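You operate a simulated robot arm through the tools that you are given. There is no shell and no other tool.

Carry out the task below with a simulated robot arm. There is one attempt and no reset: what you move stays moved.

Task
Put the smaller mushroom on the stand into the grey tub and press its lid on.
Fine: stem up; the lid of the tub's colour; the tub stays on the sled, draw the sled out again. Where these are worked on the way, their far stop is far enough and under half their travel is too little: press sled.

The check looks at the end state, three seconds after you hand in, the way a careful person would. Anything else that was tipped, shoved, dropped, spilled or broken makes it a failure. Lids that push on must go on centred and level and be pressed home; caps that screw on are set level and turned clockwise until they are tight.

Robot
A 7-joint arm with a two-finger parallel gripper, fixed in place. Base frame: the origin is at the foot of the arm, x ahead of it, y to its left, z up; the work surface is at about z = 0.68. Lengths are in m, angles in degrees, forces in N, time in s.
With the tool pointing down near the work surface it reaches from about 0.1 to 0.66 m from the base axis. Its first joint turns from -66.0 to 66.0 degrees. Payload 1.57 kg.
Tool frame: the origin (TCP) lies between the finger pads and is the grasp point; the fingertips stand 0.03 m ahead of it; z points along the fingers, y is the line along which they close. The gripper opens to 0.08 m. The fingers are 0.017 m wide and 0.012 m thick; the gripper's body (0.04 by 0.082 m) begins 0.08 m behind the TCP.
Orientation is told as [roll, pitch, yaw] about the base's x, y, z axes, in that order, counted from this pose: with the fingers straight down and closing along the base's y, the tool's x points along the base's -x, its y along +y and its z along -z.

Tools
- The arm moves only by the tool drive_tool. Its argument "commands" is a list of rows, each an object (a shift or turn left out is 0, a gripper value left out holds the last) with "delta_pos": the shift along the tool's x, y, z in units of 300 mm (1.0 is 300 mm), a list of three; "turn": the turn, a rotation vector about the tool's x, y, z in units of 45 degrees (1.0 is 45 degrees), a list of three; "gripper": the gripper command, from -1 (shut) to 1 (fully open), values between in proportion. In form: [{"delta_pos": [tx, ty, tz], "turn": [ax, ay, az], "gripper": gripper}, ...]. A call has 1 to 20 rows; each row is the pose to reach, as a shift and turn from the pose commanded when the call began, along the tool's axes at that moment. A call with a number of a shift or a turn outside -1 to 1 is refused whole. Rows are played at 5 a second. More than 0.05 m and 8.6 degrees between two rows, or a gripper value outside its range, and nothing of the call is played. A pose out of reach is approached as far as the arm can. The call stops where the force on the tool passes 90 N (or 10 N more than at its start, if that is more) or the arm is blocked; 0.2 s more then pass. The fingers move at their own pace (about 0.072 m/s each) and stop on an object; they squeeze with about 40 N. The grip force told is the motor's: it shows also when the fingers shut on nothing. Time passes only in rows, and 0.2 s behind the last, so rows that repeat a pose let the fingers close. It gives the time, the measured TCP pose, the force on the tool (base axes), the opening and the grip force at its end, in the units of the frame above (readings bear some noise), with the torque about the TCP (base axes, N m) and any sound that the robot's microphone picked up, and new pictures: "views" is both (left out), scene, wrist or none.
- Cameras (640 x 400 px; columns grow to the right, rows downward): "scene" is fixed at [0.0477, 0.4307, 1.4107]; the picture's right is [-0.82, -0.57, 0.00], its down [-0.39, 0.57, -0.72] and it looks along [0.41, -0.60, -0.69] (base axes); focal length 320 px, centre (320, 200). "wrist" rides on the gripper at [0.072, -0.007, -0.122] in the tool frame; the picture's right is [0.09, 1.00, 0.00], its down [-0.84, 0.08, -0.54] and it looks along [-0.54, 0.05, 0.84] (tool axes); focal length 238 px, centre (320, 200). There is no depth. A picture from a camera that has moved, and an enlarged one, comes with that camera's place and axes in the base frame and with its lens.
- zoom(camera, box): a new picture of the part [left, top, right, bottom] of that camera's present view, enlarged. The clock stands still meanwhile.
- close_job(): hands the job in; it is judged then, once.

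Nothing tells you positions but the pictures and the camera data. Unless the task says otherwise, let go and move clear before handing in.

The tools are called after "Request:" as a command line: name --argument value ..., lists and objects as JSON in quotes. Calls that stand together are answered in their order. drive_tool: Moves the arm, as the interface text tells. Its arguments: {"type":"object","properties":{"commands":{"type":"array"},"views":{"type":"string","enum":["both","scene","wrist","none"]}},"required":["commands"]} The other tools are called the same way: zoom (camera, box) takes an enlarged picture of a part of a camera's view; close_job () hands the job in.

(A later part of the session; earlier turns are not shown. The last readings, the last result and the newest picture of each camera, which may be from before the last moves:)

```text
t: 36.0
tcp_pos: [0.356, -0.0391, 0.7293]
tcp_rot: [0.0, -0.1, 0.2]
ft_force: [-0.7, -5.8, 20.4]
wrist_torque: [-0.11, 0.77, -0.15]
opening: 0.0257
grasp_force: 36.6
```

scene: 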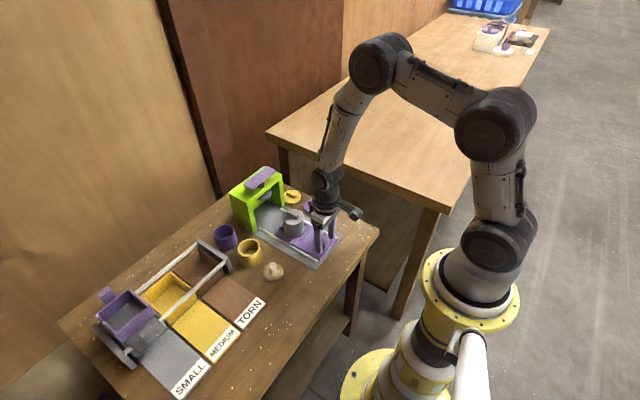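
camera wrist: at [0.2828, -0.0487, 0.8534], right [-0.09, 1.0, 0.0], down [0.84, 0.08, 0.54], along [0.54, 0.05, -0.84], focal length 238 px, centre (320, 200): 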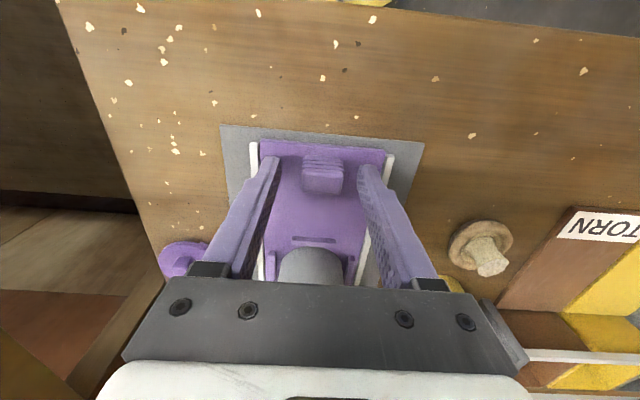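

Request:
drive_tool --commands '[{"delta_pos": [0, -0.001, -0.004]}, {"delta_pos": [0, -0.001, -0.006]}]' --views "none"

```text
t: 36.6
tcp_pos: [0.355, -0.0402, 0.7288]
tcp_rot: [0.1, 0.1, 0.1]
ft_force: [3.4, 0.0, -12.1]
wrist_torque: [-0.03, -1.15, 0.01]
opening: 0.0258
grasp_force: 36.9
```

Request:
drive_tool --commands '[{"delta_pos": [0, 0, 0.002]}, {"delta_pos": [-0.02, 0, 0.002]}, {"delta_pos": [-0.04, 0, 0.002]}]'

Request:
zoom --camera "scene" --box '[226, 165, 354, 265]'

```text
t: 37.4
tcp_pos: [0.3638, -0.0394, 0.7305]
tcp_rot: [0.0, 0.3, 0.2]
ft_force: [-1.6, 1.9, -0.3]
wrist_torque: [0.07, 1.16, -0.01]
opening: 0.0255
grasp_force: 37.4
camera wrist: at [0.2937, -0.0474, 0.8521], right [-0.09, 1.0, 0.0], down [0.84, 0.08, 0.54], along [0.54, 0.05, -0.84], focal length 238 px, centre (320, 200)
```

scene: 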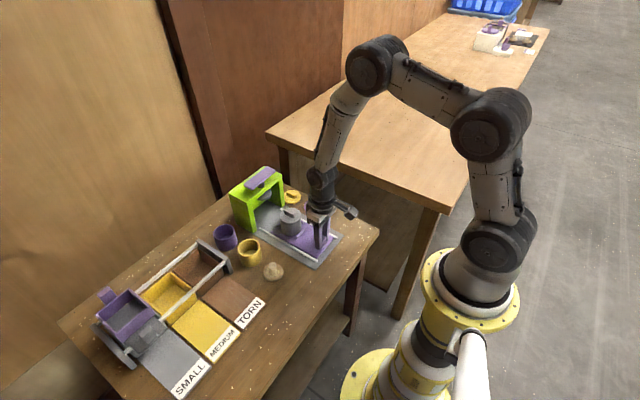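
wrist: 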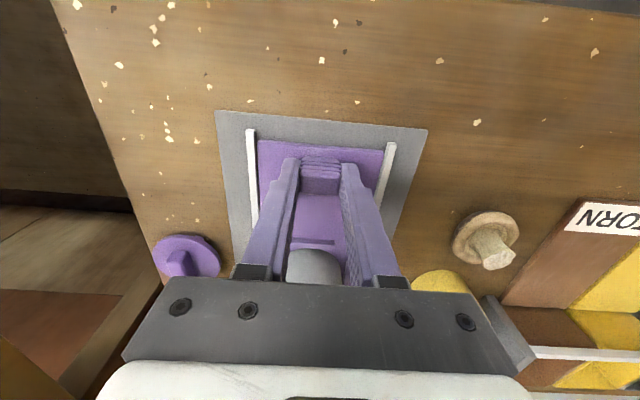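

```text
4.00 times, centred on (290, 215) of scene
camera zoom: at [0.0478, 0.4307, 1.4107], right [-0.82, -0.57, 0.0], down [-0.39, 0.57, -0.72], along [0.41, -0.6, -0.69], focal length 1280 px, centre (440, 140)
```

zoom: 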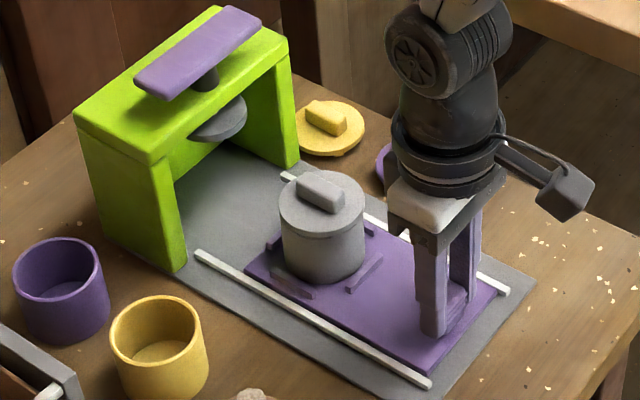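

The sled slides freely with the tub riding on it. I'll push further in.

Request:
drive_tool --commands '[{"delta_pos": [-0.035, 0, 0]}, {"delta_pos": [-0.07, 0, 0]}, {"delta_pos": [-0.105, 0, 0]}, {"delta_pos": [-0.14, 0, 0]}, {"delta_pos": [-0.175, 0, 0]}, {"delta_pos": [-0.175, 0, 0]}]'

Request:
zoom --camera "scene" --box '[226, 165, 354, 265]'

```text
t: 38.8
tcp_pos: [0.4214, -0.0398, 0.7303]
tcp_rot: [0.0, -0.1, -0.1]
ft_force: [-0.4, 4.7, -1.8]
wrist_torque: [0.08, 1.06, -0.04]
opening: 0.0259
grasp_force: 37.1
camera wrist: at [0.349, -0.0472, 0.8517], right [-0.09, 1.0, 0.0], down [0.84, 0.08, 0.54], along [0.54, 0.05, -0.84], focal length 238 px, centre (320, 200)
```

scene: 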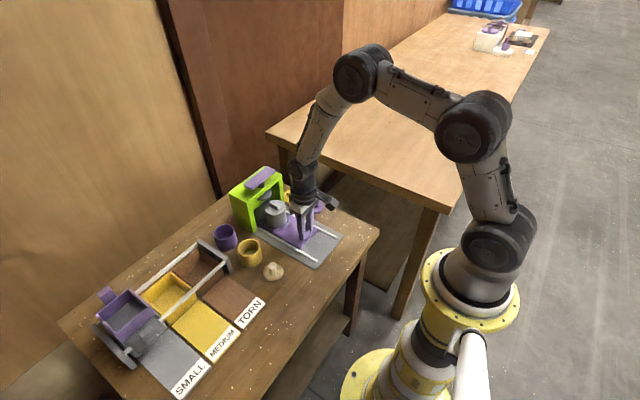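
wrist: 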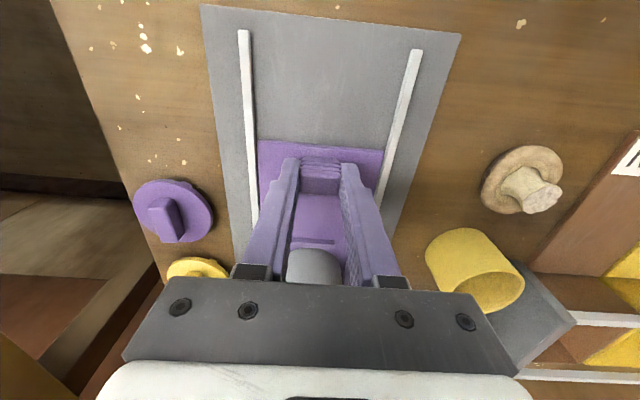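

```text
4.00 times, centred on (290, 215) of scene
camera zoom: at [0.0478, 0.4308, 1.4106], right [-0.82, -0.57, 0.0], down [-0.39, 0.57, -0.72], along [0.41, -0.6, -0.69], focal length 1280 px, centre (440, 140)
```

zoom: 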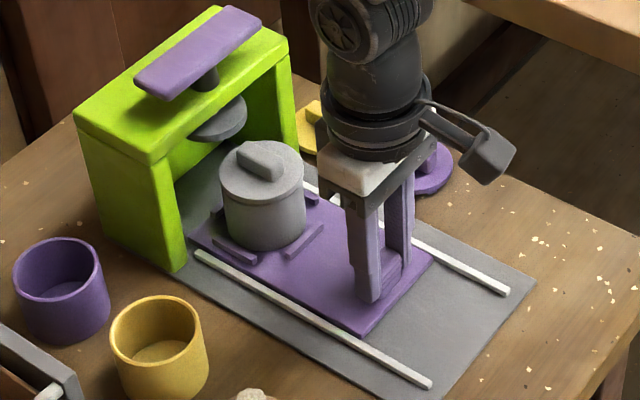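

The tub is nearing the press. I'll continue slowly while watching the clearance between lid handle and plunger.

Request:
drive_tool --commands '[{"delta_pos": [-0.02, 0, 0]}, {"delta_pos": [-0.04, 0, 0]}, {"delta_pos": [-0.06, 0, 0]}, {"delta_pos": [-0.06, 0, 0]}]' --views "none"

Request:
zoom --camera "scene" --box '[226, 165, 322, 245]'

```text
t: 39.8
tcp_pos: [0.4355, -0.039, 0.7295]
tcp_rot: [0.0, 0.0, -0.1]
ft_force: [0.2, -7.3, -16.1]
wrist_torque: [-0.17, -0.77, -0.01]
opening: 0.0254
grasp_force: 36.6
```

```text
5.00 times, centred on (274, 205) of scene
camera zoom: at [0.048, 0.4305, 1.4107], right [-0.82, -0.57, 0.0], down [-0.39, 0.57, -0.72], along [0.41, -0.6, -0.69], focal length 1600 px, centre (550, 175)
```

zoom: 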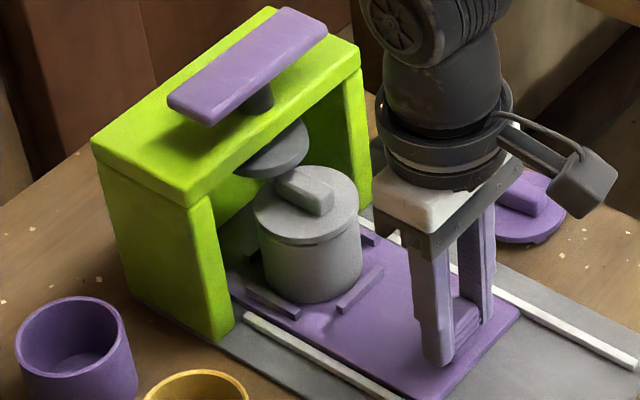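

Request:
zoom --camera "scene" --box '[264, 185, 304, 215]'

```text
13.33 times, centred on (284, 200) of scene
camera zoom: at [0.048, 0.4305, 1.4107], right [-0.82, -0.57, 0.0], down [-0.39, 0.57, -0.72], along [0.41, -0.6, -0.69], focal length 4266 px, centre (800, 200)
```

zoom: 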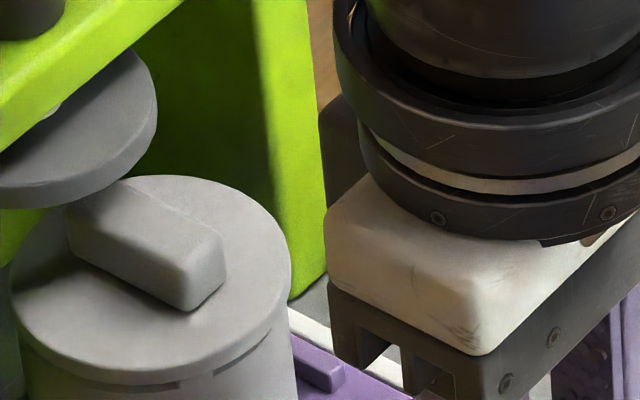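

The front of the lid handle is already under the plunger with no contact. I'll relieve the small vertical strain and continue to the far stop in small steps.

Request:
drive_tool --commands '[{"delta_pos": [-0.01, -0.001, 0.002]}, {"delta_pos": [-0.02, -0.001, 0.002]}, {"delta_pos": [-0.03, -0.001, 0.002]}, {"delta_pos": [-0.03, -0.001, 0.002]}]' --views "none"

Request:
zoom --camera "scene" --box '[226, 165, 322, 245]'

```text
t: 40.8
tcp_pos: [0.4464, -0.04, 0.7303]
tcp_rot: [-0.1, 0.0, 0.1]
ft_force: [-0.8, -4.6, 0.1]
wrist_torque: [-0.05, 1.16, -0.01]
opening: 0.0258
grasp_force: 37.0
```

```text
5.00 times, centred on (274, 205) of scene
camera zoom: at [0.0478, 0.4306, 1.4107], right [-0.82, -0.57, 0.0], down [-0.39, 0.57, -0.72], along [0.41, -0.6, -0.69], focal length 1600 px, centre (550, 175)
```

zoom: 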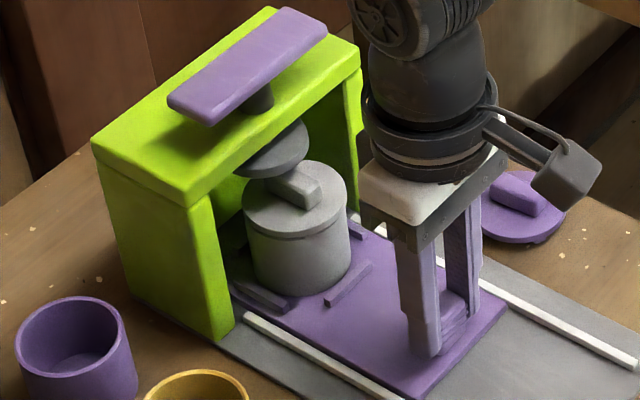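

No contact yet. I'll continue to the stop.

Request:
drive_tool --commands '[{"delta_pos": [-0.01, -0.001, 0]}, {"delta_pos": [-0.02, -0.001, 0]}, {"delta_pos": [-0.03, -0.001, 0]}, {"delta_pos": [-0.04, -0.001, 0]}, {"delta_pos": [-0.04, -0.001, 0]}]' --views "none"

Request:
zoom --camera "scene" --box '[226, 165, 322, 245]'

```text
t: 42.0
tcp_pos: [0.4592, -0.0399, 0.7291]
tcp_rot: [0.0, -0.2, 0.0]
ft_force: [-0.3, 5.6, 13.7]
wrist_torque: [0.15, 0.98, 0.02]
opening: 0.0253
grasp_force: 36.9
```

```text
5.00 times, centred on (274, 205) of scene
camera zoom: at [0.0476, 0.4308, 1.4106], right [-0.82, -0.57, 0.0], down [-0.39, 0.57, -0.72], along [0.41, -0.6, -0.69], focal length 1600 px, centre (550, 175)
```

zoom: 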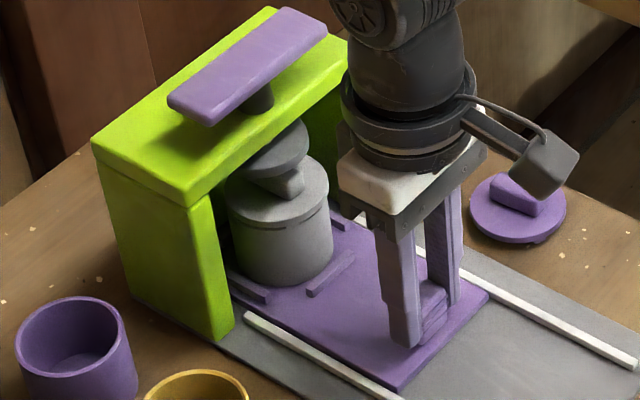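

Request:
drive_tool --commands '[{"delta_pos": [-0.007, 0, -0.001]}, {"delta_pos": [-0.014, 0, -0.001]}, {"delta_pos": [-0.021, 0, -0.001]}, {"delta_pos": [-0.021, 0, -0.001]}]' --views "none"

Request:
zoom --camera "scene" --box '[226, 165, 322, 245]'

```text
t: 43.0
tcp_pos: [0.465, -0.0392, 0.7297]
tcp_rot: [0.0, 0.1, 0.0]
ft_force: [-1.9, 10.4, 0.2]
wrist_torque: [0.17, -1.0, -0.04]
opening: 0.0257
grasp_force: 37.1
```

```text
5.00 times, centred on (274, 205) of scene
camera zoom: at [0.0477, 0.4309, 1.4106], right [-0.82, -0.57, 0.0], down [-0.39, 0.57, -0.72], along [0.41, -0.6, -0.69], focal length 1600 px, centre (550, 175)
```

zoom: 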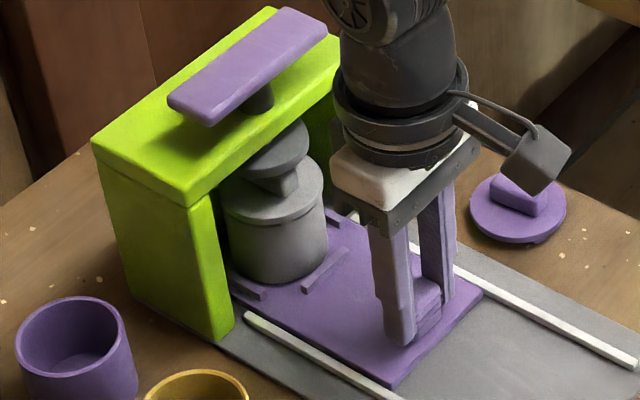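

Request:
drive_tool --commands '[{"delta_pos": [-0.007, 0.001, 0]}, {"delta_pos": [-0.014, 0.001, 0]}, {"delta_pos": [-0.014, 0.001, 0]}]' --views "none"

Request:
zoom --camera "scene" --box '[226, 165, 322, 245]'

```text
t: 43.8
tcp_pos: [0.4658, -0.0404, 0.7289]
tcp_rot: [-0.1, 0.6, 0.0]
ft_force: [-22.8, 7.9, 21.9]
wrist_torque: [0.23, 0.39, 0.0]
opening: 0.0258
grasp_force: 37.2
```

```text
5.00 times, centred on (274, 205) of scene
camera zoom: at [0.047, 0.4309, 1.4106], right [-0.82, -0.57, 0.0], down [-0.39, 0.57, -0.72], along [0.41, -0.6, -0.69], focal length 1600 px, centre (550, 175)
```

zoom: 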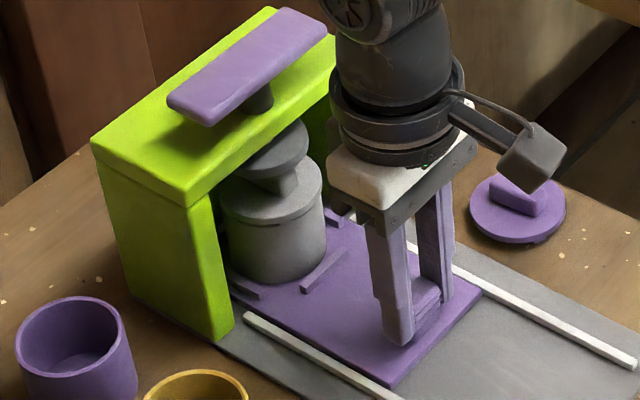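

A firm reaction of 23 N in -x says the sled is at its far stop. I'll relieve the push, release the knob and rise.

Request:
drive_tool --commands '[{"delta_pos": [0.008, 0, 0]}, {"delta_pos": [0.01, 0, 0], "gripper": -0.4}, {"delta_pos": [0.01, 0, 0], "gripper": 0.0}, {"delta_pos": [0.01, 0, 0], "gripper": 0.3}, {"delta_pos": [0.01, 0, 0], "gripper": 0.3}, {"delta_pos": [0.01, 0, -0.05]}, {"delta_pos": [0.02, 0, -0.15]}, {"delta_pos": [0.1, 0, -0.3]}, {"delta_pos": [0.2, 0, -0.45]}, {"delta_pos": [0.2, 0, -0.6]}, {"delta_pos": [0.2, 0, -0.6], "gripper": -1}, {"delta_pos": [0.2, 0, -0.6]}]'

Request:
zoom --camera "scene" --box '[226, 155, 354, 255]'

Request:
zoom --camera "wrist" --box '[220, 130, 420, 280]'

```text
refused: row 8 steps farther than a row can; nothing moved
```

```text
4.00 times, centred on (290, 205) of scene
camera zoom: at [0.047, 0.4309, 1.4106], right [-0.82, -0.57, 0.0], down [-0.39, 0.57, -0.72], along [0.41, -0.6, -0.69], focal length 1280 px, centre (440, 180)
```

zoom: 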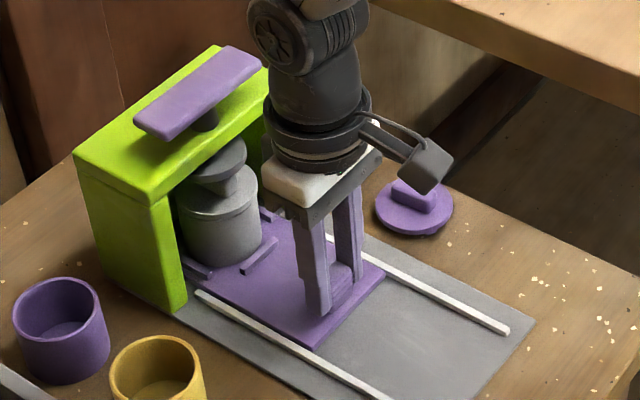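

```text
2.67 times, centred on (320, 205) of wrist
camera zoom: at [0.395, -0.0473, 0.8521], right [-0.09, 1.0, 0.0], down [0.84, 0.08, 0.53], along [0.53, 0.05, -0.85], focal length 636 px, centre (320, 187)
```

zoom: 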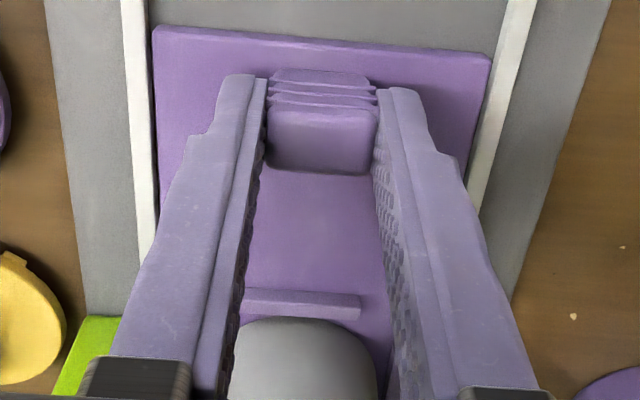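

That call was refused because one row stepped too far, so nothing moved. I'll repeat it with smaller steps.

Request:
drive_tool --commands '[{"delta_pos": [0.008, 0, 0]}, {"delta_pos": [0.01, 0, 0], "gripper": -0.4}, {"delta_pos": [0.01, 0, 0], "gripper": 0.0}, {"delta_pos": [0.01, 0, 0], "gripper": 0.3}, {"delta_pos": [0.01, 0, 0], "gripper": 0.3}, {"delta_pos": [0.01, 0, -0.05]}, {"delta_pos": [0.02, 0, -0.15]}, {"delta_pos": [0.08, 0, -0.27]}, {"delta_pos": [0.16, 0, -0.39]}, {"delta_pos": [0.2, 0, -0.5]}, {"delta_pos": [0.2, 0, -0.6], "gripper": -1}, {"delta_pos": [0.2, 0, -0.6]}, {"delta_pos": [0.2, 0, -0.6]}]'

Request:
zoom --camera "scene" --box '[226, 155, 354, 255]'

Request:
zoom --camera "wrist" --box '[220, 130, 420, 280]'

```text
t: 46.6
tcp_pos: [0.4091, -0.0403, 0.9091]
tcp_rot: [0.0, 0.0, 0.0]
ft_force: [-0.1, -0.6, -0.1]
wrist_torque: [-0.02, 0.01, -0.01]
opening: 0.0002
grasp_force: 21.1
camera wrist: at [0.3383, -0.0471, 1.0321], right [-0.09, 1.0, 0.0], down [0.84, 0.08, 0.54], along [0.54, 0.05, -0.84], focal length 238 px, centre (320, 200)
```

scene: 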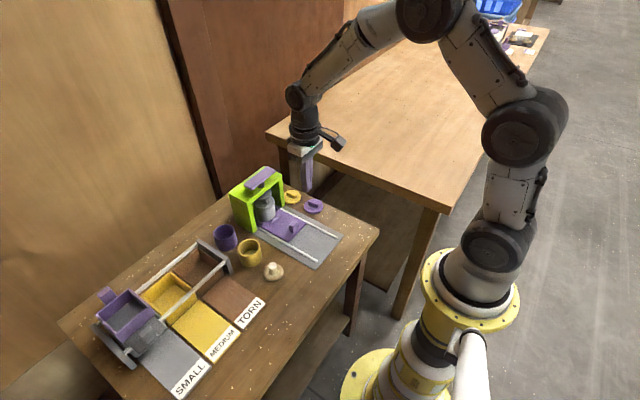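
wrist: 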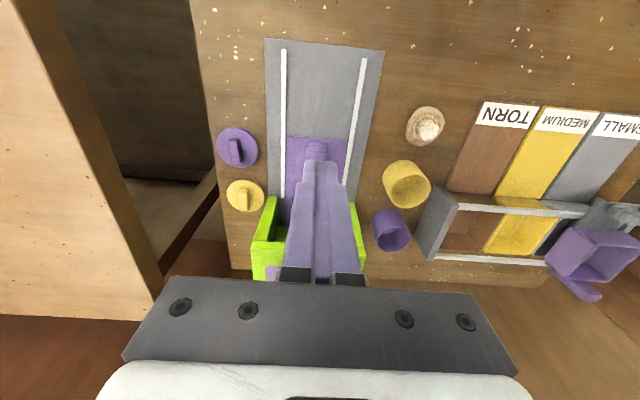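

```text
4.00 times, centred on (290, 205) of scene
camera zoom: at [0.0477, 0.4307, 1.4107], right [-0.82, -0.57, 0.0], down [-0.39, 0.57, -0.72], along [0.41, -0.6, -0.69], focal length 1280 px, centre (440, 180)
```

zoom: 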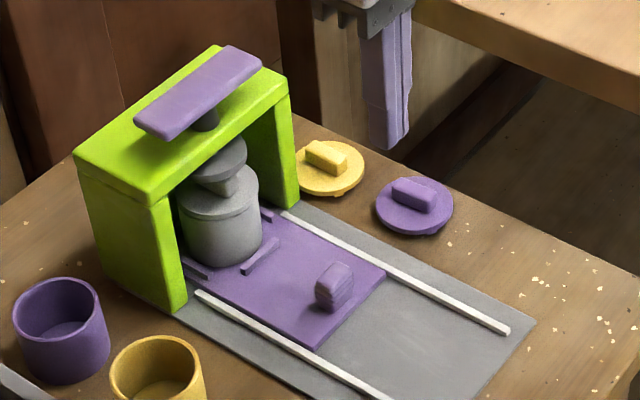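

```text
2.67 times, centred on (320, 205) of wrist
camera zoom: at [0.3383, -0.0471, 1.0321], right [-0.09, 1.0, 0.0], down [0.84, 0.08, 0.54], along [0.54, 0.05, -0.84], focal length 636 px, centre (320, 187)
```

zoom: 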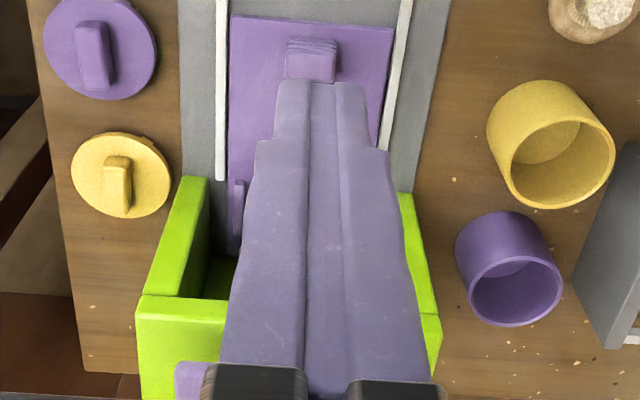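

The sled is at its inner stop with the tub under the plunger. I'll move aside so the wrist camera sees the press's T-bar.

Request:
drive_tool --commands '[{"delta_pos": [-0.05, 0.1, -0.067]}, {"delta_pos": [-0.12, 0.2, -0.067]}, {"delta_pos": [-0.2, 0.3, -0.067]}, {"delta_pos": [-0.2, 0.3, -0.067]}, {"delta_pos": [-0.2, 0.3, -0.067]}]' --views "wrist"

Request:
zoom --camera "wrist" --box '[150, 150, 310, 280]'

Request:
zoom --camera "scene" --box '[226, 160, 306, 240]'

```text
t: 47.8
tcp_pos: [0.4695, 0.0504, 0.929]
tcp_rot: [0.0, 0.1, 0.1]
ft_force: [1.2, -0.2, -0.2]
wrist_torque: [-0.01, -0.01, 0.0]
opening: 0.0
grasp_force: 21.0
camera wrist: at [0.3988, 0.0424, 1.0515], right [-0.09, 1.0, 0.0], down [0.84, 0.08, 0.54], along [0.54, 0.05, -0.84], focal length 238 px, centre (320, 200)
```

wrist: 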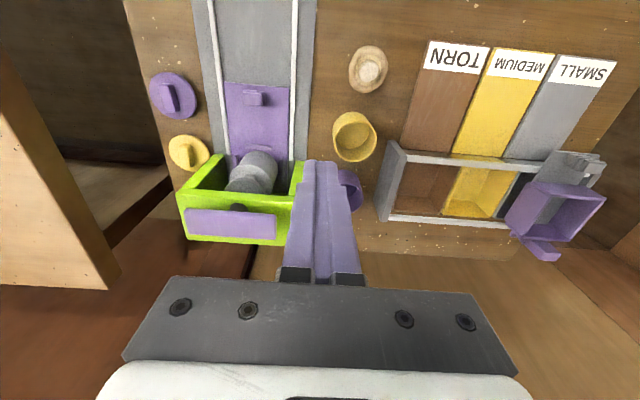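

```text
3.08 times, centred on (230, 215) of wrist
camera zoom: at [0.3988, 0.0424, 1.0515], right [-0.09, 1.0, 0.0], down [0.84, 0.08, 0.54], along [0.54, 0.05, -0.84], focal length 733 px, centre (597, 154)
```

zoom: 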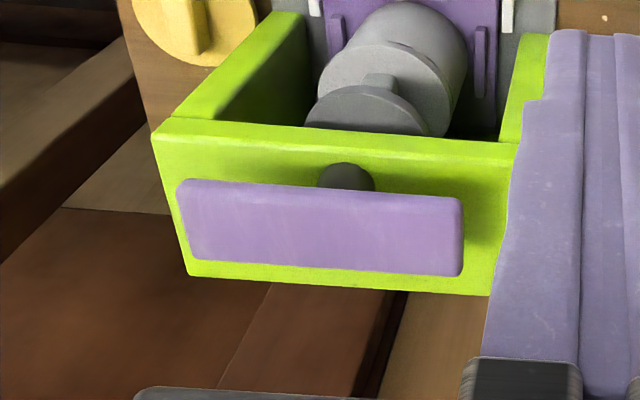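

```text
5.00 times, centred on (266, 200) of scene
camera zoom: at [0.0477, 0.4307, 1.4107], right [-0.82, -0.57, 0.0], down [-0.39, 0.57, -0.72], along [0.41, -0.6, -0.69], focal length 1600 px, centre (590, 200)
```

zoom: 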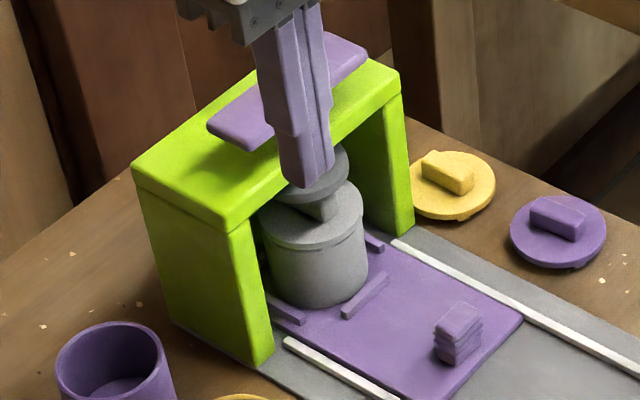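

The T-bar is centred near (0.577, -0.042) with its top near z 0.842. I'll position the closed fingertips above its centre.

Request:
drive_tool --commands '[{"delta_pos": [-0.07, -0.06, 0], "gripper": -1}, {"delta_pos": [-0.14, -0.12, 0]}, {"delta_pos": [-0.21, -0.18, 0]}, {"delta_pos": [-0.28, -0.24, 0]}, {"delta_pos": [-0.354, -0.305, 0]}, {"delta_pos": [-0.354, -0.305, 0.08]}, {"delta_pos": [-0.354, -0.305, 0.15]}, {"delta_pos": [-0.354, -0.305, 0.15]}]'

Request:
zoom --camera "scene" --box '[226, 150, 306, 230]'

Request:
zoom --camera "wrist" --box '[240, 130, 400, 230]'

```text
t: 49.6
tcp_pos: [0.5744, -0.0419, 0.8851]
tcp_rot: [0.0, -0.1, 0.1]
ft_force: [-0.2, 0.6, -0.2]
wrist_torque: [-0.02, 0.0, 0.0]
opening: 0.0
grasp_force: 21.1
camera wrist: at [0.5027, -0.0506, 1.007], right [-0.09, 1.0, 0.0], down [0.84, 0.08, 0.54], along [0.54, 0.05, -0.84], focal length 238 px, centre (320, 200)
```

scene: 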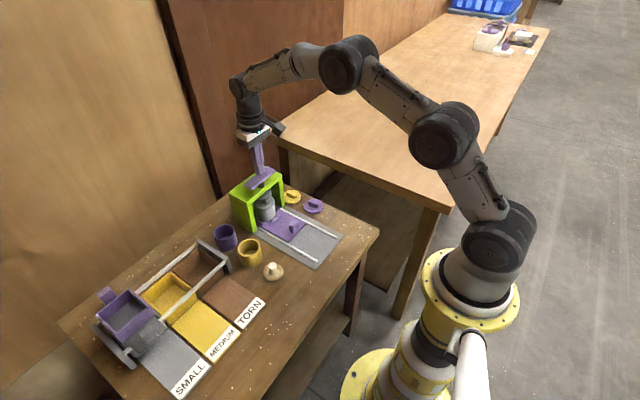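
wrist: 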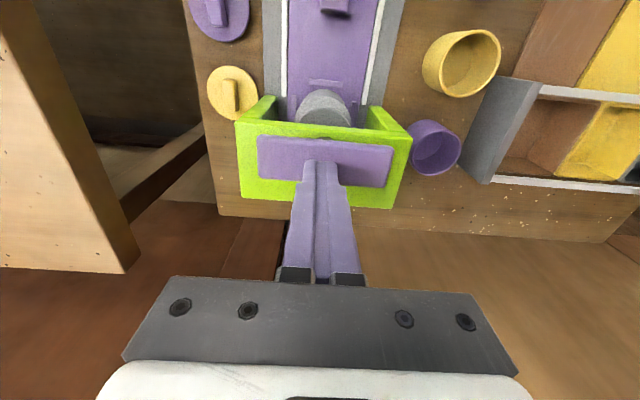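

```text
5.00 times, centred on (266, 190) of scene
camera zoom: at [0.0478, 0.4307, 1.4107], right [-0.82, -0.57, 0.0], down [-0.39, 0.57, -0.72], along [0.41, -0.6, -0.69], focal length 1600 px, centre (590, 250)
```

zoom: 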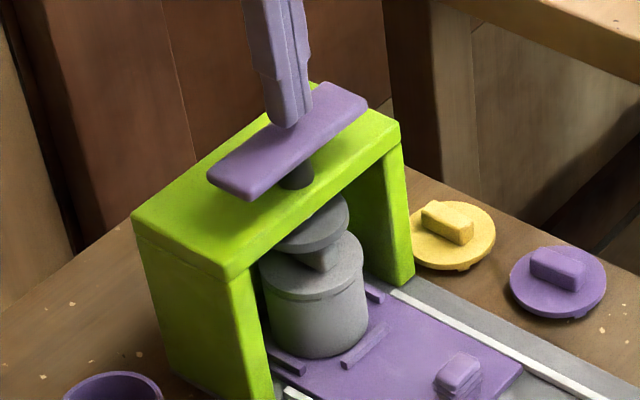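

```text
4.00 times, centred on (320, 180) of wrist
camera zoom: at [0.5027, -0.0506, 1.007], right [-0.09, 1.0, 0.0], down [0.84, 0.08, 0.54], along [0.54, 0.05, -0.84], focal length 953 px, centre (320, 280)
```

zoom: 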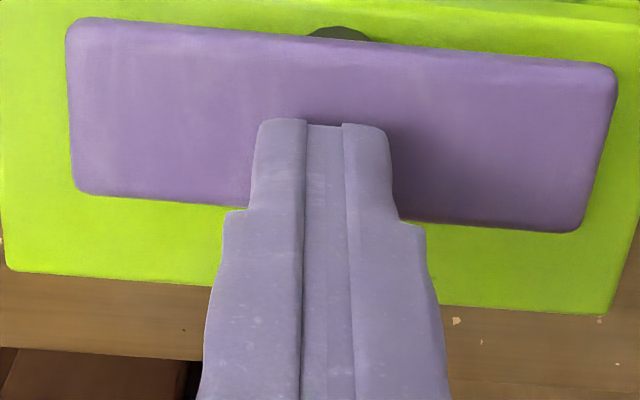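

The fingertips are over the bar's centre, 2.5 mm off in y. I'll shift over and press down step by step.

Request:
drive_tool --commands '[{"delta_pos": [-0.001, 0.008, 0]}, {"delta_pos": [-0.001, 0.008, 0.015]}, {"delta_pos": [-0.001, 0.008, 0.03]}, {"delta_pos": [-0.001, 0.008, 0.045]}, {"delta_pos": [-0.001, 0.008, 0.06]}, {"delta_pos": [-0.001, 0.008, 0.06]}]' --views "none"

Request:
zoom --camera "scene" --box '[226, 150, 306, 230]'

```text
t: 51.0
tcp_pos: [0.5759, -0.0392, 0.8669]
tcp_rot: [0.1, 0.0, -0.1]
ft_force: [-0.2, -1.2, 1.9]
wrist_torque: [-0.04, -0.01, 0.0]
opening: 0.0
grasp_force: 21.4
```

```text
5.00 times, centred on (266, 190) of scene
camera zoom: at [0.0477, 0.4307, 1.4107], right [-0.82, -0.57, 0.0], down [-0.39, 0.57, -0.72], along [0.41, -0.6, -0.69], focal length 1600 px, centre (590, 250)
```

zoom: 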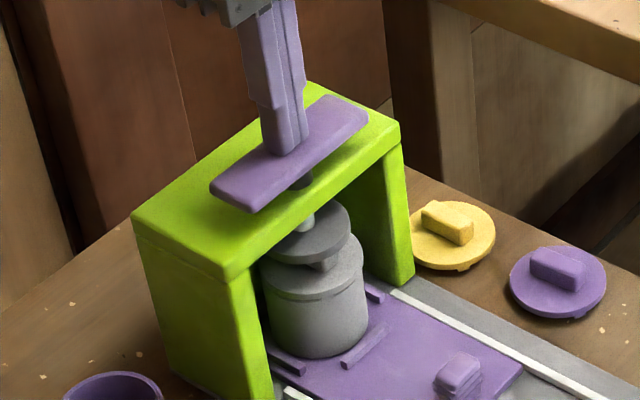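

The bar is already moving down freely, and the plunger is approaching the lid. I'll keep pressing.

Request:
drive_tool --commands '[{"delta_pos": [0, 0, 0.01]}, {"delta_pos": [0, 0, 0.02]}, {"delta_pos": [0, 0, 0.03]}, {"delta_pos": [0, 0, 0.03]}]' --views "none"

Request:
zoom --camera "scene" --box '[226, 150, 306, 230]'

```text
t: 52.0
tcp_pos: [0.5761, -0.038, 0.8586]
tcp_rot: [0.1, -0.2, 0.1]
ft_force: [-3.3, 1.8, 19.0]
wrist_torque: [0.05, 0.24, -0.04]
opening: 0.0
grasp_force: 21.2
```

```text
5.00 times, centred on (266, 190) of scene
camera zoom: at [0.0473, 0.4308, 1.4107], right [-0.82, -0.57, 0.0], down [-0.39, 0.57, -0.72], along [0.41, -0.6, -0.69], focal length 1600 px, centre (590, 250)
```

zoom: 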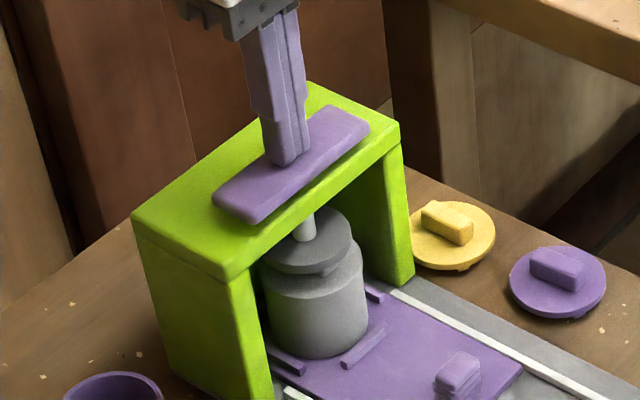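

The plunger has reached the lid handle at 19 N. I'll press on in 1 mm steps.

Request:
drive_tool --commands '[{"delta_pos": [0, 0, 0.003]}, {"delta_pos": [0, 0, 0.006]}, {"delta_pos": [0, 0, 0.009]}, {"delta_pos": [0, 0, 0.009]}]' --views "none"

Request:
zoom --camera "scene" --box '[226, 150, 306, 230]'

```text
t: 53.0
tcp_pos: [0.5755, -0.0387, 0.8583]
tcp_rot: [0.1, -0.3, 0.1]
ft_force: [-14.6, 8.2, 36.3]
wrist_torque: [0.23, 0.58, -0.02]
opening: 0.0
grasp_force: 21.3
```

```text
5.00 times, centred on (266, 190) of scene
camera zoom: at [0.0467, 0.4309, 1.4106], right [-0.82, -0.57, 0.0], down [-0.39, 0.57, -0.72], along [0.41, -0.6, -0.69], focal length 1600 px, centre (590, 250)
```

zoom: 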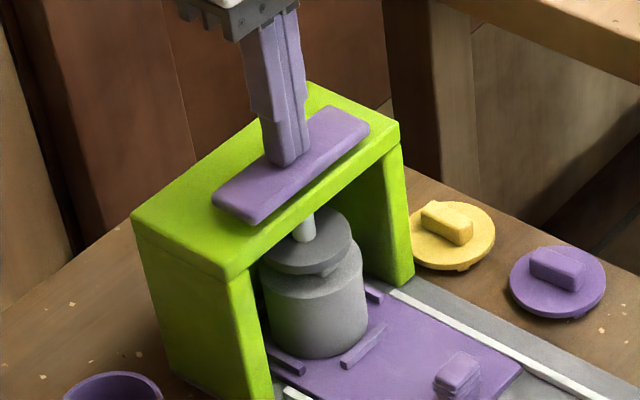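

Request:
drive_tool --commands '[{"delta_pos": [0.004, 0.002, 0.003]}, {"delta_pos": [0.004, 0.002, 0.006]}, {"delta_pos": [0.004, 0.002, 0.009]}, {"delta_pos": [0.004, 0.002, 0.009]}]' --views "none"

Request:
zoom --camera "scene" --box '[226, 150, 306, 230]'

```text
t: 54.0
tcp_pos: [0.5766, -0.0385, 0.8578]
tcp_rot: [-0.2, -0.7, 0.0]
ft_force: [-13.6, 2.4, 41.0]
wrist_torque: [0.09, 0.61, 0.09]
opening: 0.0002
grasp_force: 21.1
```

```text
5.00 times, centred on (266, 190) of scene
camera zoom: at [0.0467, 0.4308, 1.4107], right [-0.82, -0.57, 0.0], down [-0.39, 0.57, -0.72], along [0.41, -0.6, -0.69], focal length 1600 px, centre (590, 250)
```

zoom: 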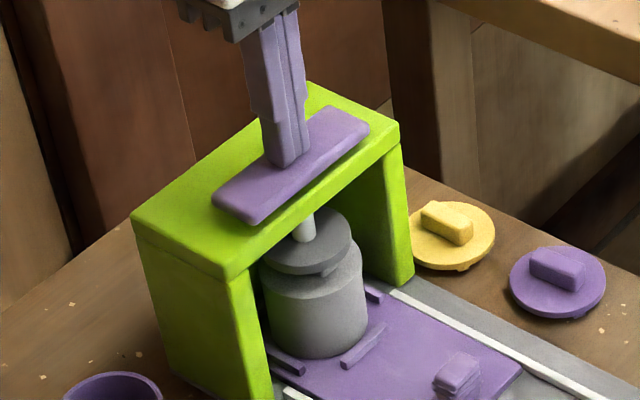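

Force is up to 41 N and the lid hasn't gone home yet. I'll increase the push gradually.

Request:
drive_tool --commands '[{"delta_pos": [0.004, 0, 0.004]}, {"delta_pos": [0.004, 0, 0.008]}, {"delta_pos": [0.004, 0, 0.012]}, {"delta_pos": [0.004, 0, 0.012]}]' --views "none"

Request:
zoom --camera "scene" --box '[226, 150, 306, 230]'

```text
t: 55.0
tcp_pos: [0.5765, -0.0378, 0.8593]
tcp_rot: [-0.2, -0.9, 0.0]
ft_force: [-15.7, -5.1, 53.2]
wrist_torque: [-0.16, 0.87, 0.09]
opening: 0.0
grasp_force: 21.4
```

```text
5.00 times, centred on (266, 190) of scene
camera zoom: at [0.0464, 0.4306, 1.4107], right [-0.82, -0.57, 0.0], down [-0.39, 0.57, -0.72], along [0.41, -0.6, -0.69], focal length 1600 px, centre (590, 250)
```

zoom: 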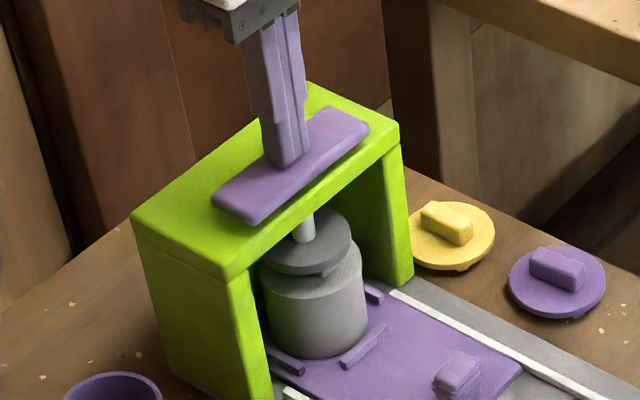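

Request:
drive_tool --commands '[{"delta_pos": [0.004, 0, 0.005]}, {"delta_pos": [0.004, 0, 0.01]}, {"delta_pos": [0.004, 0, 0.015]}, {"delta_pos": [0.004, 0, 0.015]}]' --views "none"

Request:
zoom --camera "scene" --box '[246, 190, 294, 230]'

```text
t: 56.0
tcp_pos: [0.5749, -0.039, 0.8588]
tcp_rot: [-0.1, -1.2, 0.1]
ft_force: [-25.2, -0.5, 69.9]
wrist_torque: [-0.05, 1.31, -0.06]
opening: 0.0
grasp_force: 21.5
```

```text
10.00 times, centred on (270, 210) of scene
camera zoom: at [0.0459, 0.4308, 1.4107], right [-0.82, -0.57, 0.0], down [-0.39, 0.57, -0.73], along [0.41, -0.6, -0.69], focal length 3199 px, centre (820, 100)
```

zoom: 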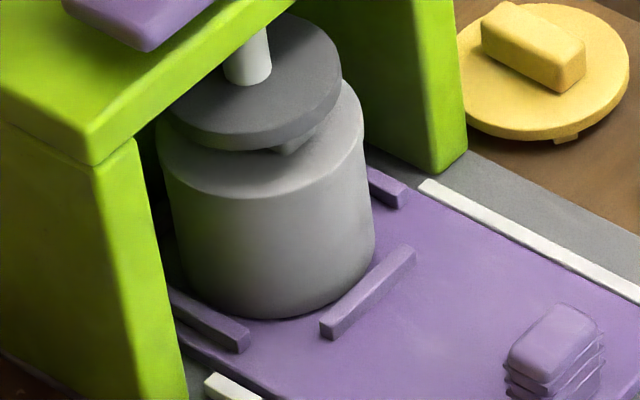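

The lid now looks flush on the tub. I'll push a bit more to be sure it's home, staying below the limit.

Request:
drive_tool --commands '[{"delta_pos": [0.006, 0, 0.003]}, {"delta_pos": [0.006, 0, 0.006]}, {"delta_pos": [0.006, 0, 0.009]}, {"delta_pos": [0.006, 0, 0.012]}, {"delta_pos": [0.006, 0, 0.012]}]' --views "none"

Request:
zoom --camera "scene" --box '[246, 190, 294, 230]'

```text
t: 57.2
tcp_pos: [0.5754, -0.0387, 0.8591]
tcp_rot: [0.0, -1.7, 0.1]
ft_force: [-21.6, 2.3, 73.6]
wrist_torque: [0.08, 1.19, -0.02]
opening: 0.0
grasp_force: 21.2
```

```text
10.00 times, centred on (270, 210) of scene
camera zoom: at [0.0459, 0.4308, 1.4107], right [-0.82, -0.57, 0.0], down [-0.39, 0.57, -0.73], along [0.41, -0.6, -0.69], focal length 3199 px, centre (820, 100)
```

zoom: 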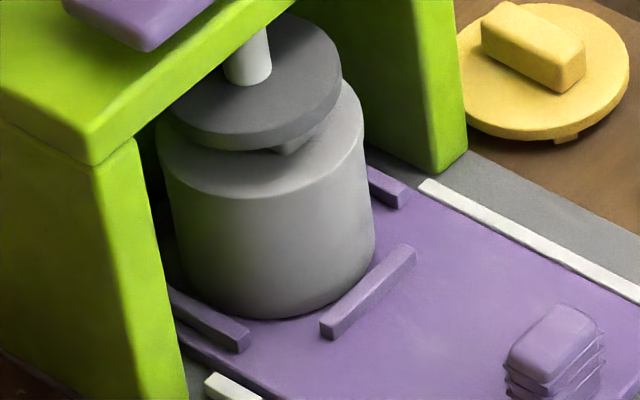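

Request:
zoom --camera "scene" --box '[258, 196, 290, 216]'

```text
16.00 times, centred on (274, 206) of scene
camera zoom: at [0.0459, 0.4308, 1.4107], right [-0.82, -0.57, 0.0], down [-0.39, 0.57, -0.73], along [0.41, -0.6, -0.69], focal length 5119 px, centre (1056, 104)
```

zoom: 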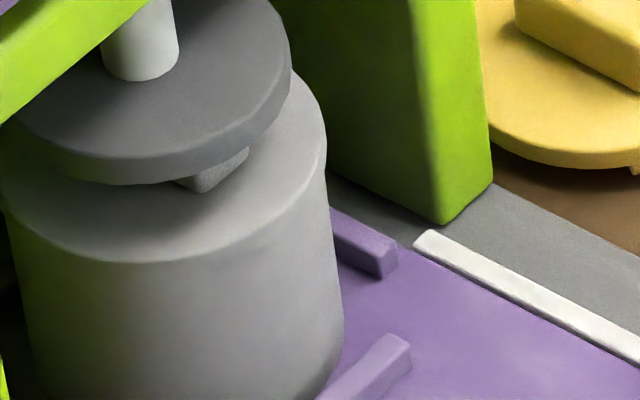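

The seam has closed all round, so the lid is home. I'll ease off the press and rise to see whether the plunger returns by itself.

Request:
drive_tool --commands '[{"delta_pos": [0.002, 0, -0.015]}, {"delta_pos": [0, 0, -0.035]}, {"delta_pos": [0, 0, -0.055]}, {"delta_pos": [0, 0, -0.1]}, {"delta_pos": [0, 0, -0.2]}, {"delta_pos": [0.1, 0, -0.3]}, {"delta_pos": [0.2, 0, -0.3]}, {"delta_pos": [0.2, 0, -0.3]}]'

Request:
zoom --camera "scene" --box '[226, 155, 306, 235]'

```text
t: 59.0
tcp_pos: [0.511, -0.0383, 0.9336]
tcp_rot: [0.1, 0.0, 0.1]
ft_force: [-0.4, -0.4, -0.2]
wrist_torque: [0.0, -0.01, -0.02]
opening: 0.0001
grasp_force: 21.3
camera wrist: at [0.4396, -0.0446, 1.0556], right [-0.09, 1.0, 0.0], down [0.84, 0.08, 0.54], along [0.54, 0.05, -0.84], focal length 238 px, centre (320, 200)
```

scene: 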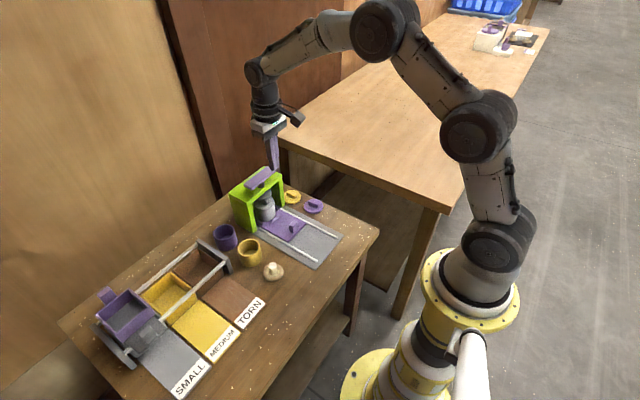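
wrist: 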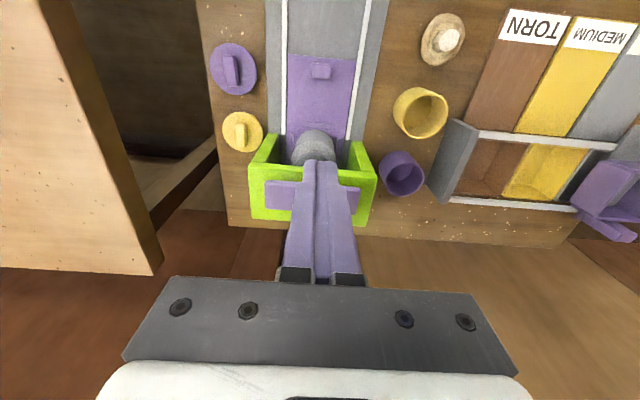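

```text
5.00 times, centred on (266, 195) of scene
camera zoom: at [0.0477, 0.4307, 1.4107], right [-0.82, -0.57, 0.0], down [-0.39, 0.57, -0.72], along [0.41, -0.6, -0.69], focal length 1600 px, centre (590, 225)
```

zoom: 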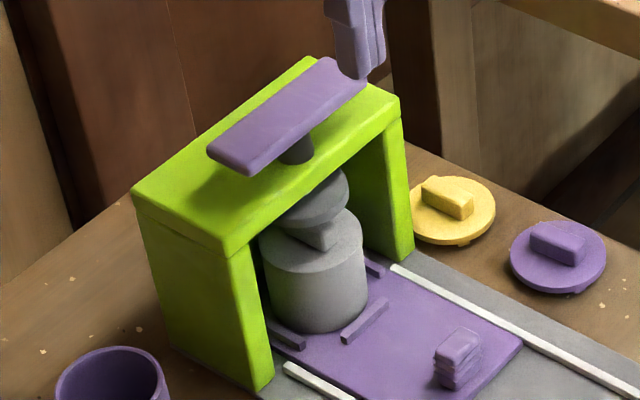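

The plunger sprang back up and the lid stayed flush. Next I'll go back to the sled knob, now near (0.466, -0.040), to draw the sled out.

Request:
drive_tool --commands '[{"delta_pos": [0.08, -0.005, 0], "gripper": -1}, {"delta_pos": [0.152, -0.01, 0.03], "gripper": 0.3}, {"delta_pos": [0.152, -0.01, 0.15]}, {"delta_pos": [0.152, -0.01, 0.27]}, {"delta_pos": [0.152, -0.01, 0.39]}, {"delta_pos": [0.152, -0.01, 0.5]}, {"delta_pos": [0.152, -0.01, 0.56]}, {"delta_pos": [0.152, -0.01, 0.56]}, {"delta_pos": [0.152, -0.01, 0.56]}]'

Request:
zoom --camera "wrist" --box '[224, 100, 416, 220]'

Request:
zoom --camera "scene" --box '[256, 185, 336, 245]'

```text
t: 61.0
tcp_pos: [0.4647, -0.041, 0.7627]
tcp_rot: [-0.1, 0.0, 0.0]
ft_force: [0.6, -0.1, 0.6]
wrist_torque: [-0.03, 0.0, 0.0]
opening: 0.052
grasp_force: 0.0
camera wrist: at [0.3938, -0.0491, 0.8843], right [-0.09, 1.0, 0.0], down [0.84, 0.08, 0.54], along [0.54, 0.05, -0.84], focal length 238 px, centre (320, 200)
```

scene: 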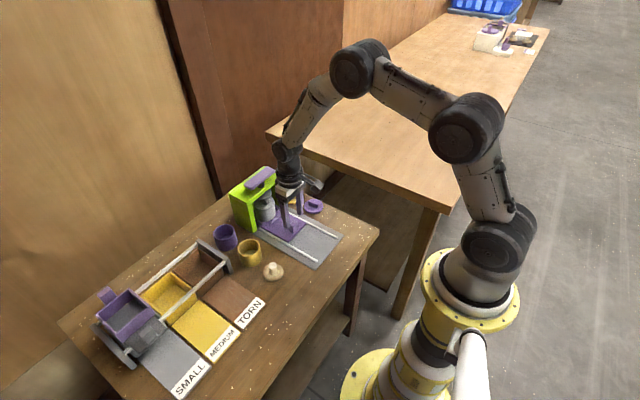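
wrist: 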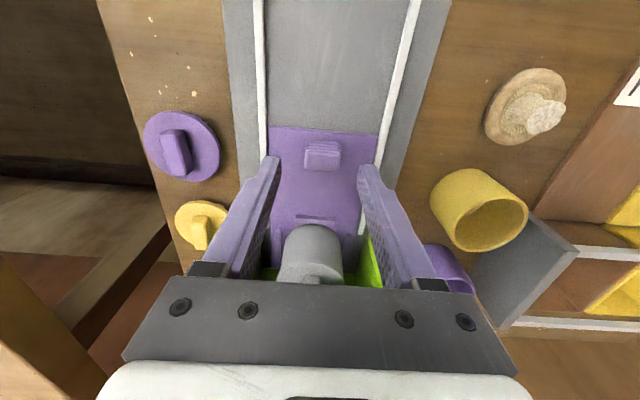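

```text
3.33 times, centred on (320, 160) of wrist
camera zoom: at [0.3938, -0.0491, 0.8843], right [-0.09, 1.0, 0.0], down [0.84, 0.08, 0.54], along [0.54, 0.05, -0.84], focal length 794 px, centre (320, 333)
```

zoom: 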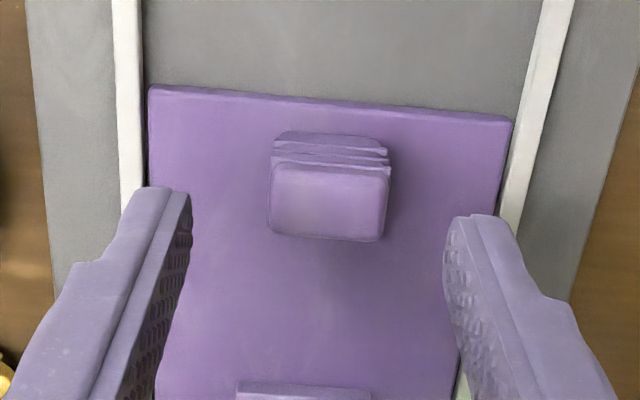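

```text
6.67 times, centred on (296, 215) of scene
camera zoom: at [0.0477, 0.4307, 1.4107], right [-0.82, -0.57, 0.0], down [-0.39, 0.57, -0.72], along [0.41, -0.6, -0.69], focal length 2133 px, centre (480, 100)
```

zoom: 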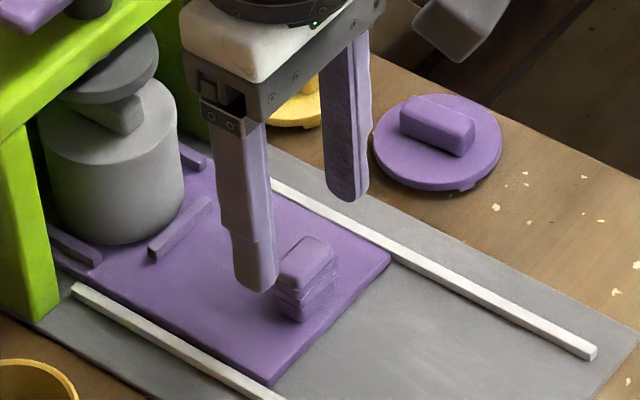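

The knob is directly below. I'll descend and grip it.

Request:
drive_tool --commands '[{"delta_pos": [0.003, 0.004, 0.05], "gripper": 0.3}, {"delta_pos": [0.003, 0.004, 0.09]}, {"delta_pos": [0.003, 0.004, 0.104], "gripper": 0}, {"delta_pos": [0.003, 0.004, 0.104], "gripper": -0.3}, {"delta_pos": [0.003, 0.004, 0.104], "gripper": -0.6}, {"delta_pos": [0.003, 0.004, 0.104], "gripper": -0.8}, {"delta_pos": [0.003, 0.004, 0.104], "gripper": -0.8}]' --views "wrist"

```text
t: 62.6
tcp_pos: [0.4638, -0.0399, 0.7304]
tcp_rot: [0.0, -0.1, 0.0]
ft_force: [-0.1, 18.5, 0.2]
wrist_torque: [0.35, -0.31, 0.02]
opening: 0.0257
grasp_force: 36.9
camera wrist: at [0.3926, -0.0474, 0.8531], right [-0.09, 1.0, 0.0], down [0.84, 0.08, 0.54], along [0.54, 0.05, -0.84], focal length 238 px, centre (320, 200)
```

wrist: 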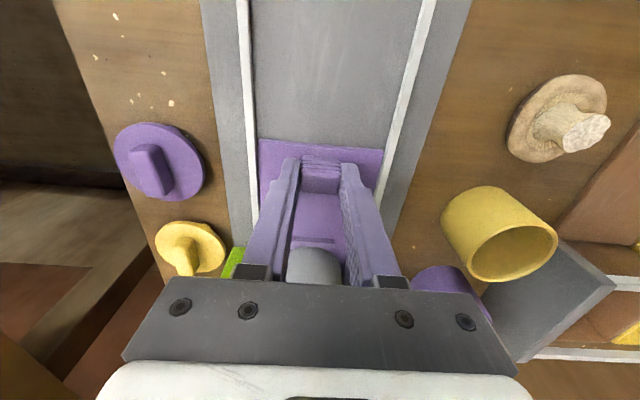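

Gripped. I'll relieve the sideways strain and draw the sled out, checking partway.

Request:
drive_tool --commands '[{"delta_pos": [0, 0.003, 0]}, {"delta_pos": [0.03, 0.003, 0]}, {"delta_pos": [0.06, 0.003, 0]}, {"delta_pos": [0.095, 0.003, 0]}, {"delta_pos": [0.13, 0.003, 0]}, {"delta_pos": [0.13, 0.003, 0]}]' --views "scene"

Request:
zoom --camera "scene" --box '[226, 165, 354, 265]'

```text
t: 64.0
tcp_pos: [0.4225, -0.0403, 0.7292]
tcp_rot: [0.0, 0.1, 0.1]
ft_force: [-0.2, 17.0, -6.6]
wrist_torque: [0.31, -0.8, 0.02]
opening: 0.0257
grasp_force: 36.7
```

scene: 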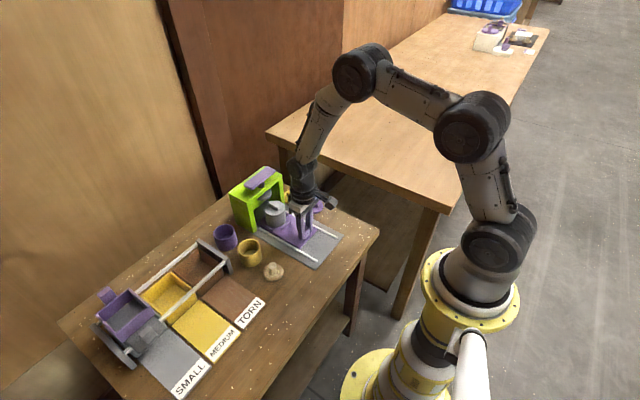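

```text
4.00 times, centred on (290, 215) of scene
camera zoom: at [0.0478, 0.431, 1.4106], right [-0.82, -0.57, 0.0], down [-0.39, 0.57, -0.72], along [0.41, -0.6, -0.69], focal length 1280 px, centre (440, 140)
```

zoom: 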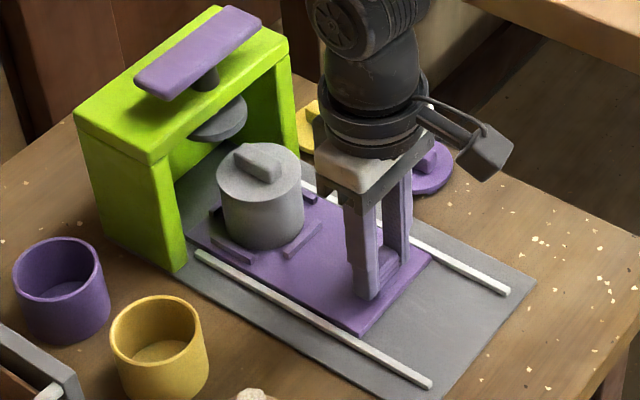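

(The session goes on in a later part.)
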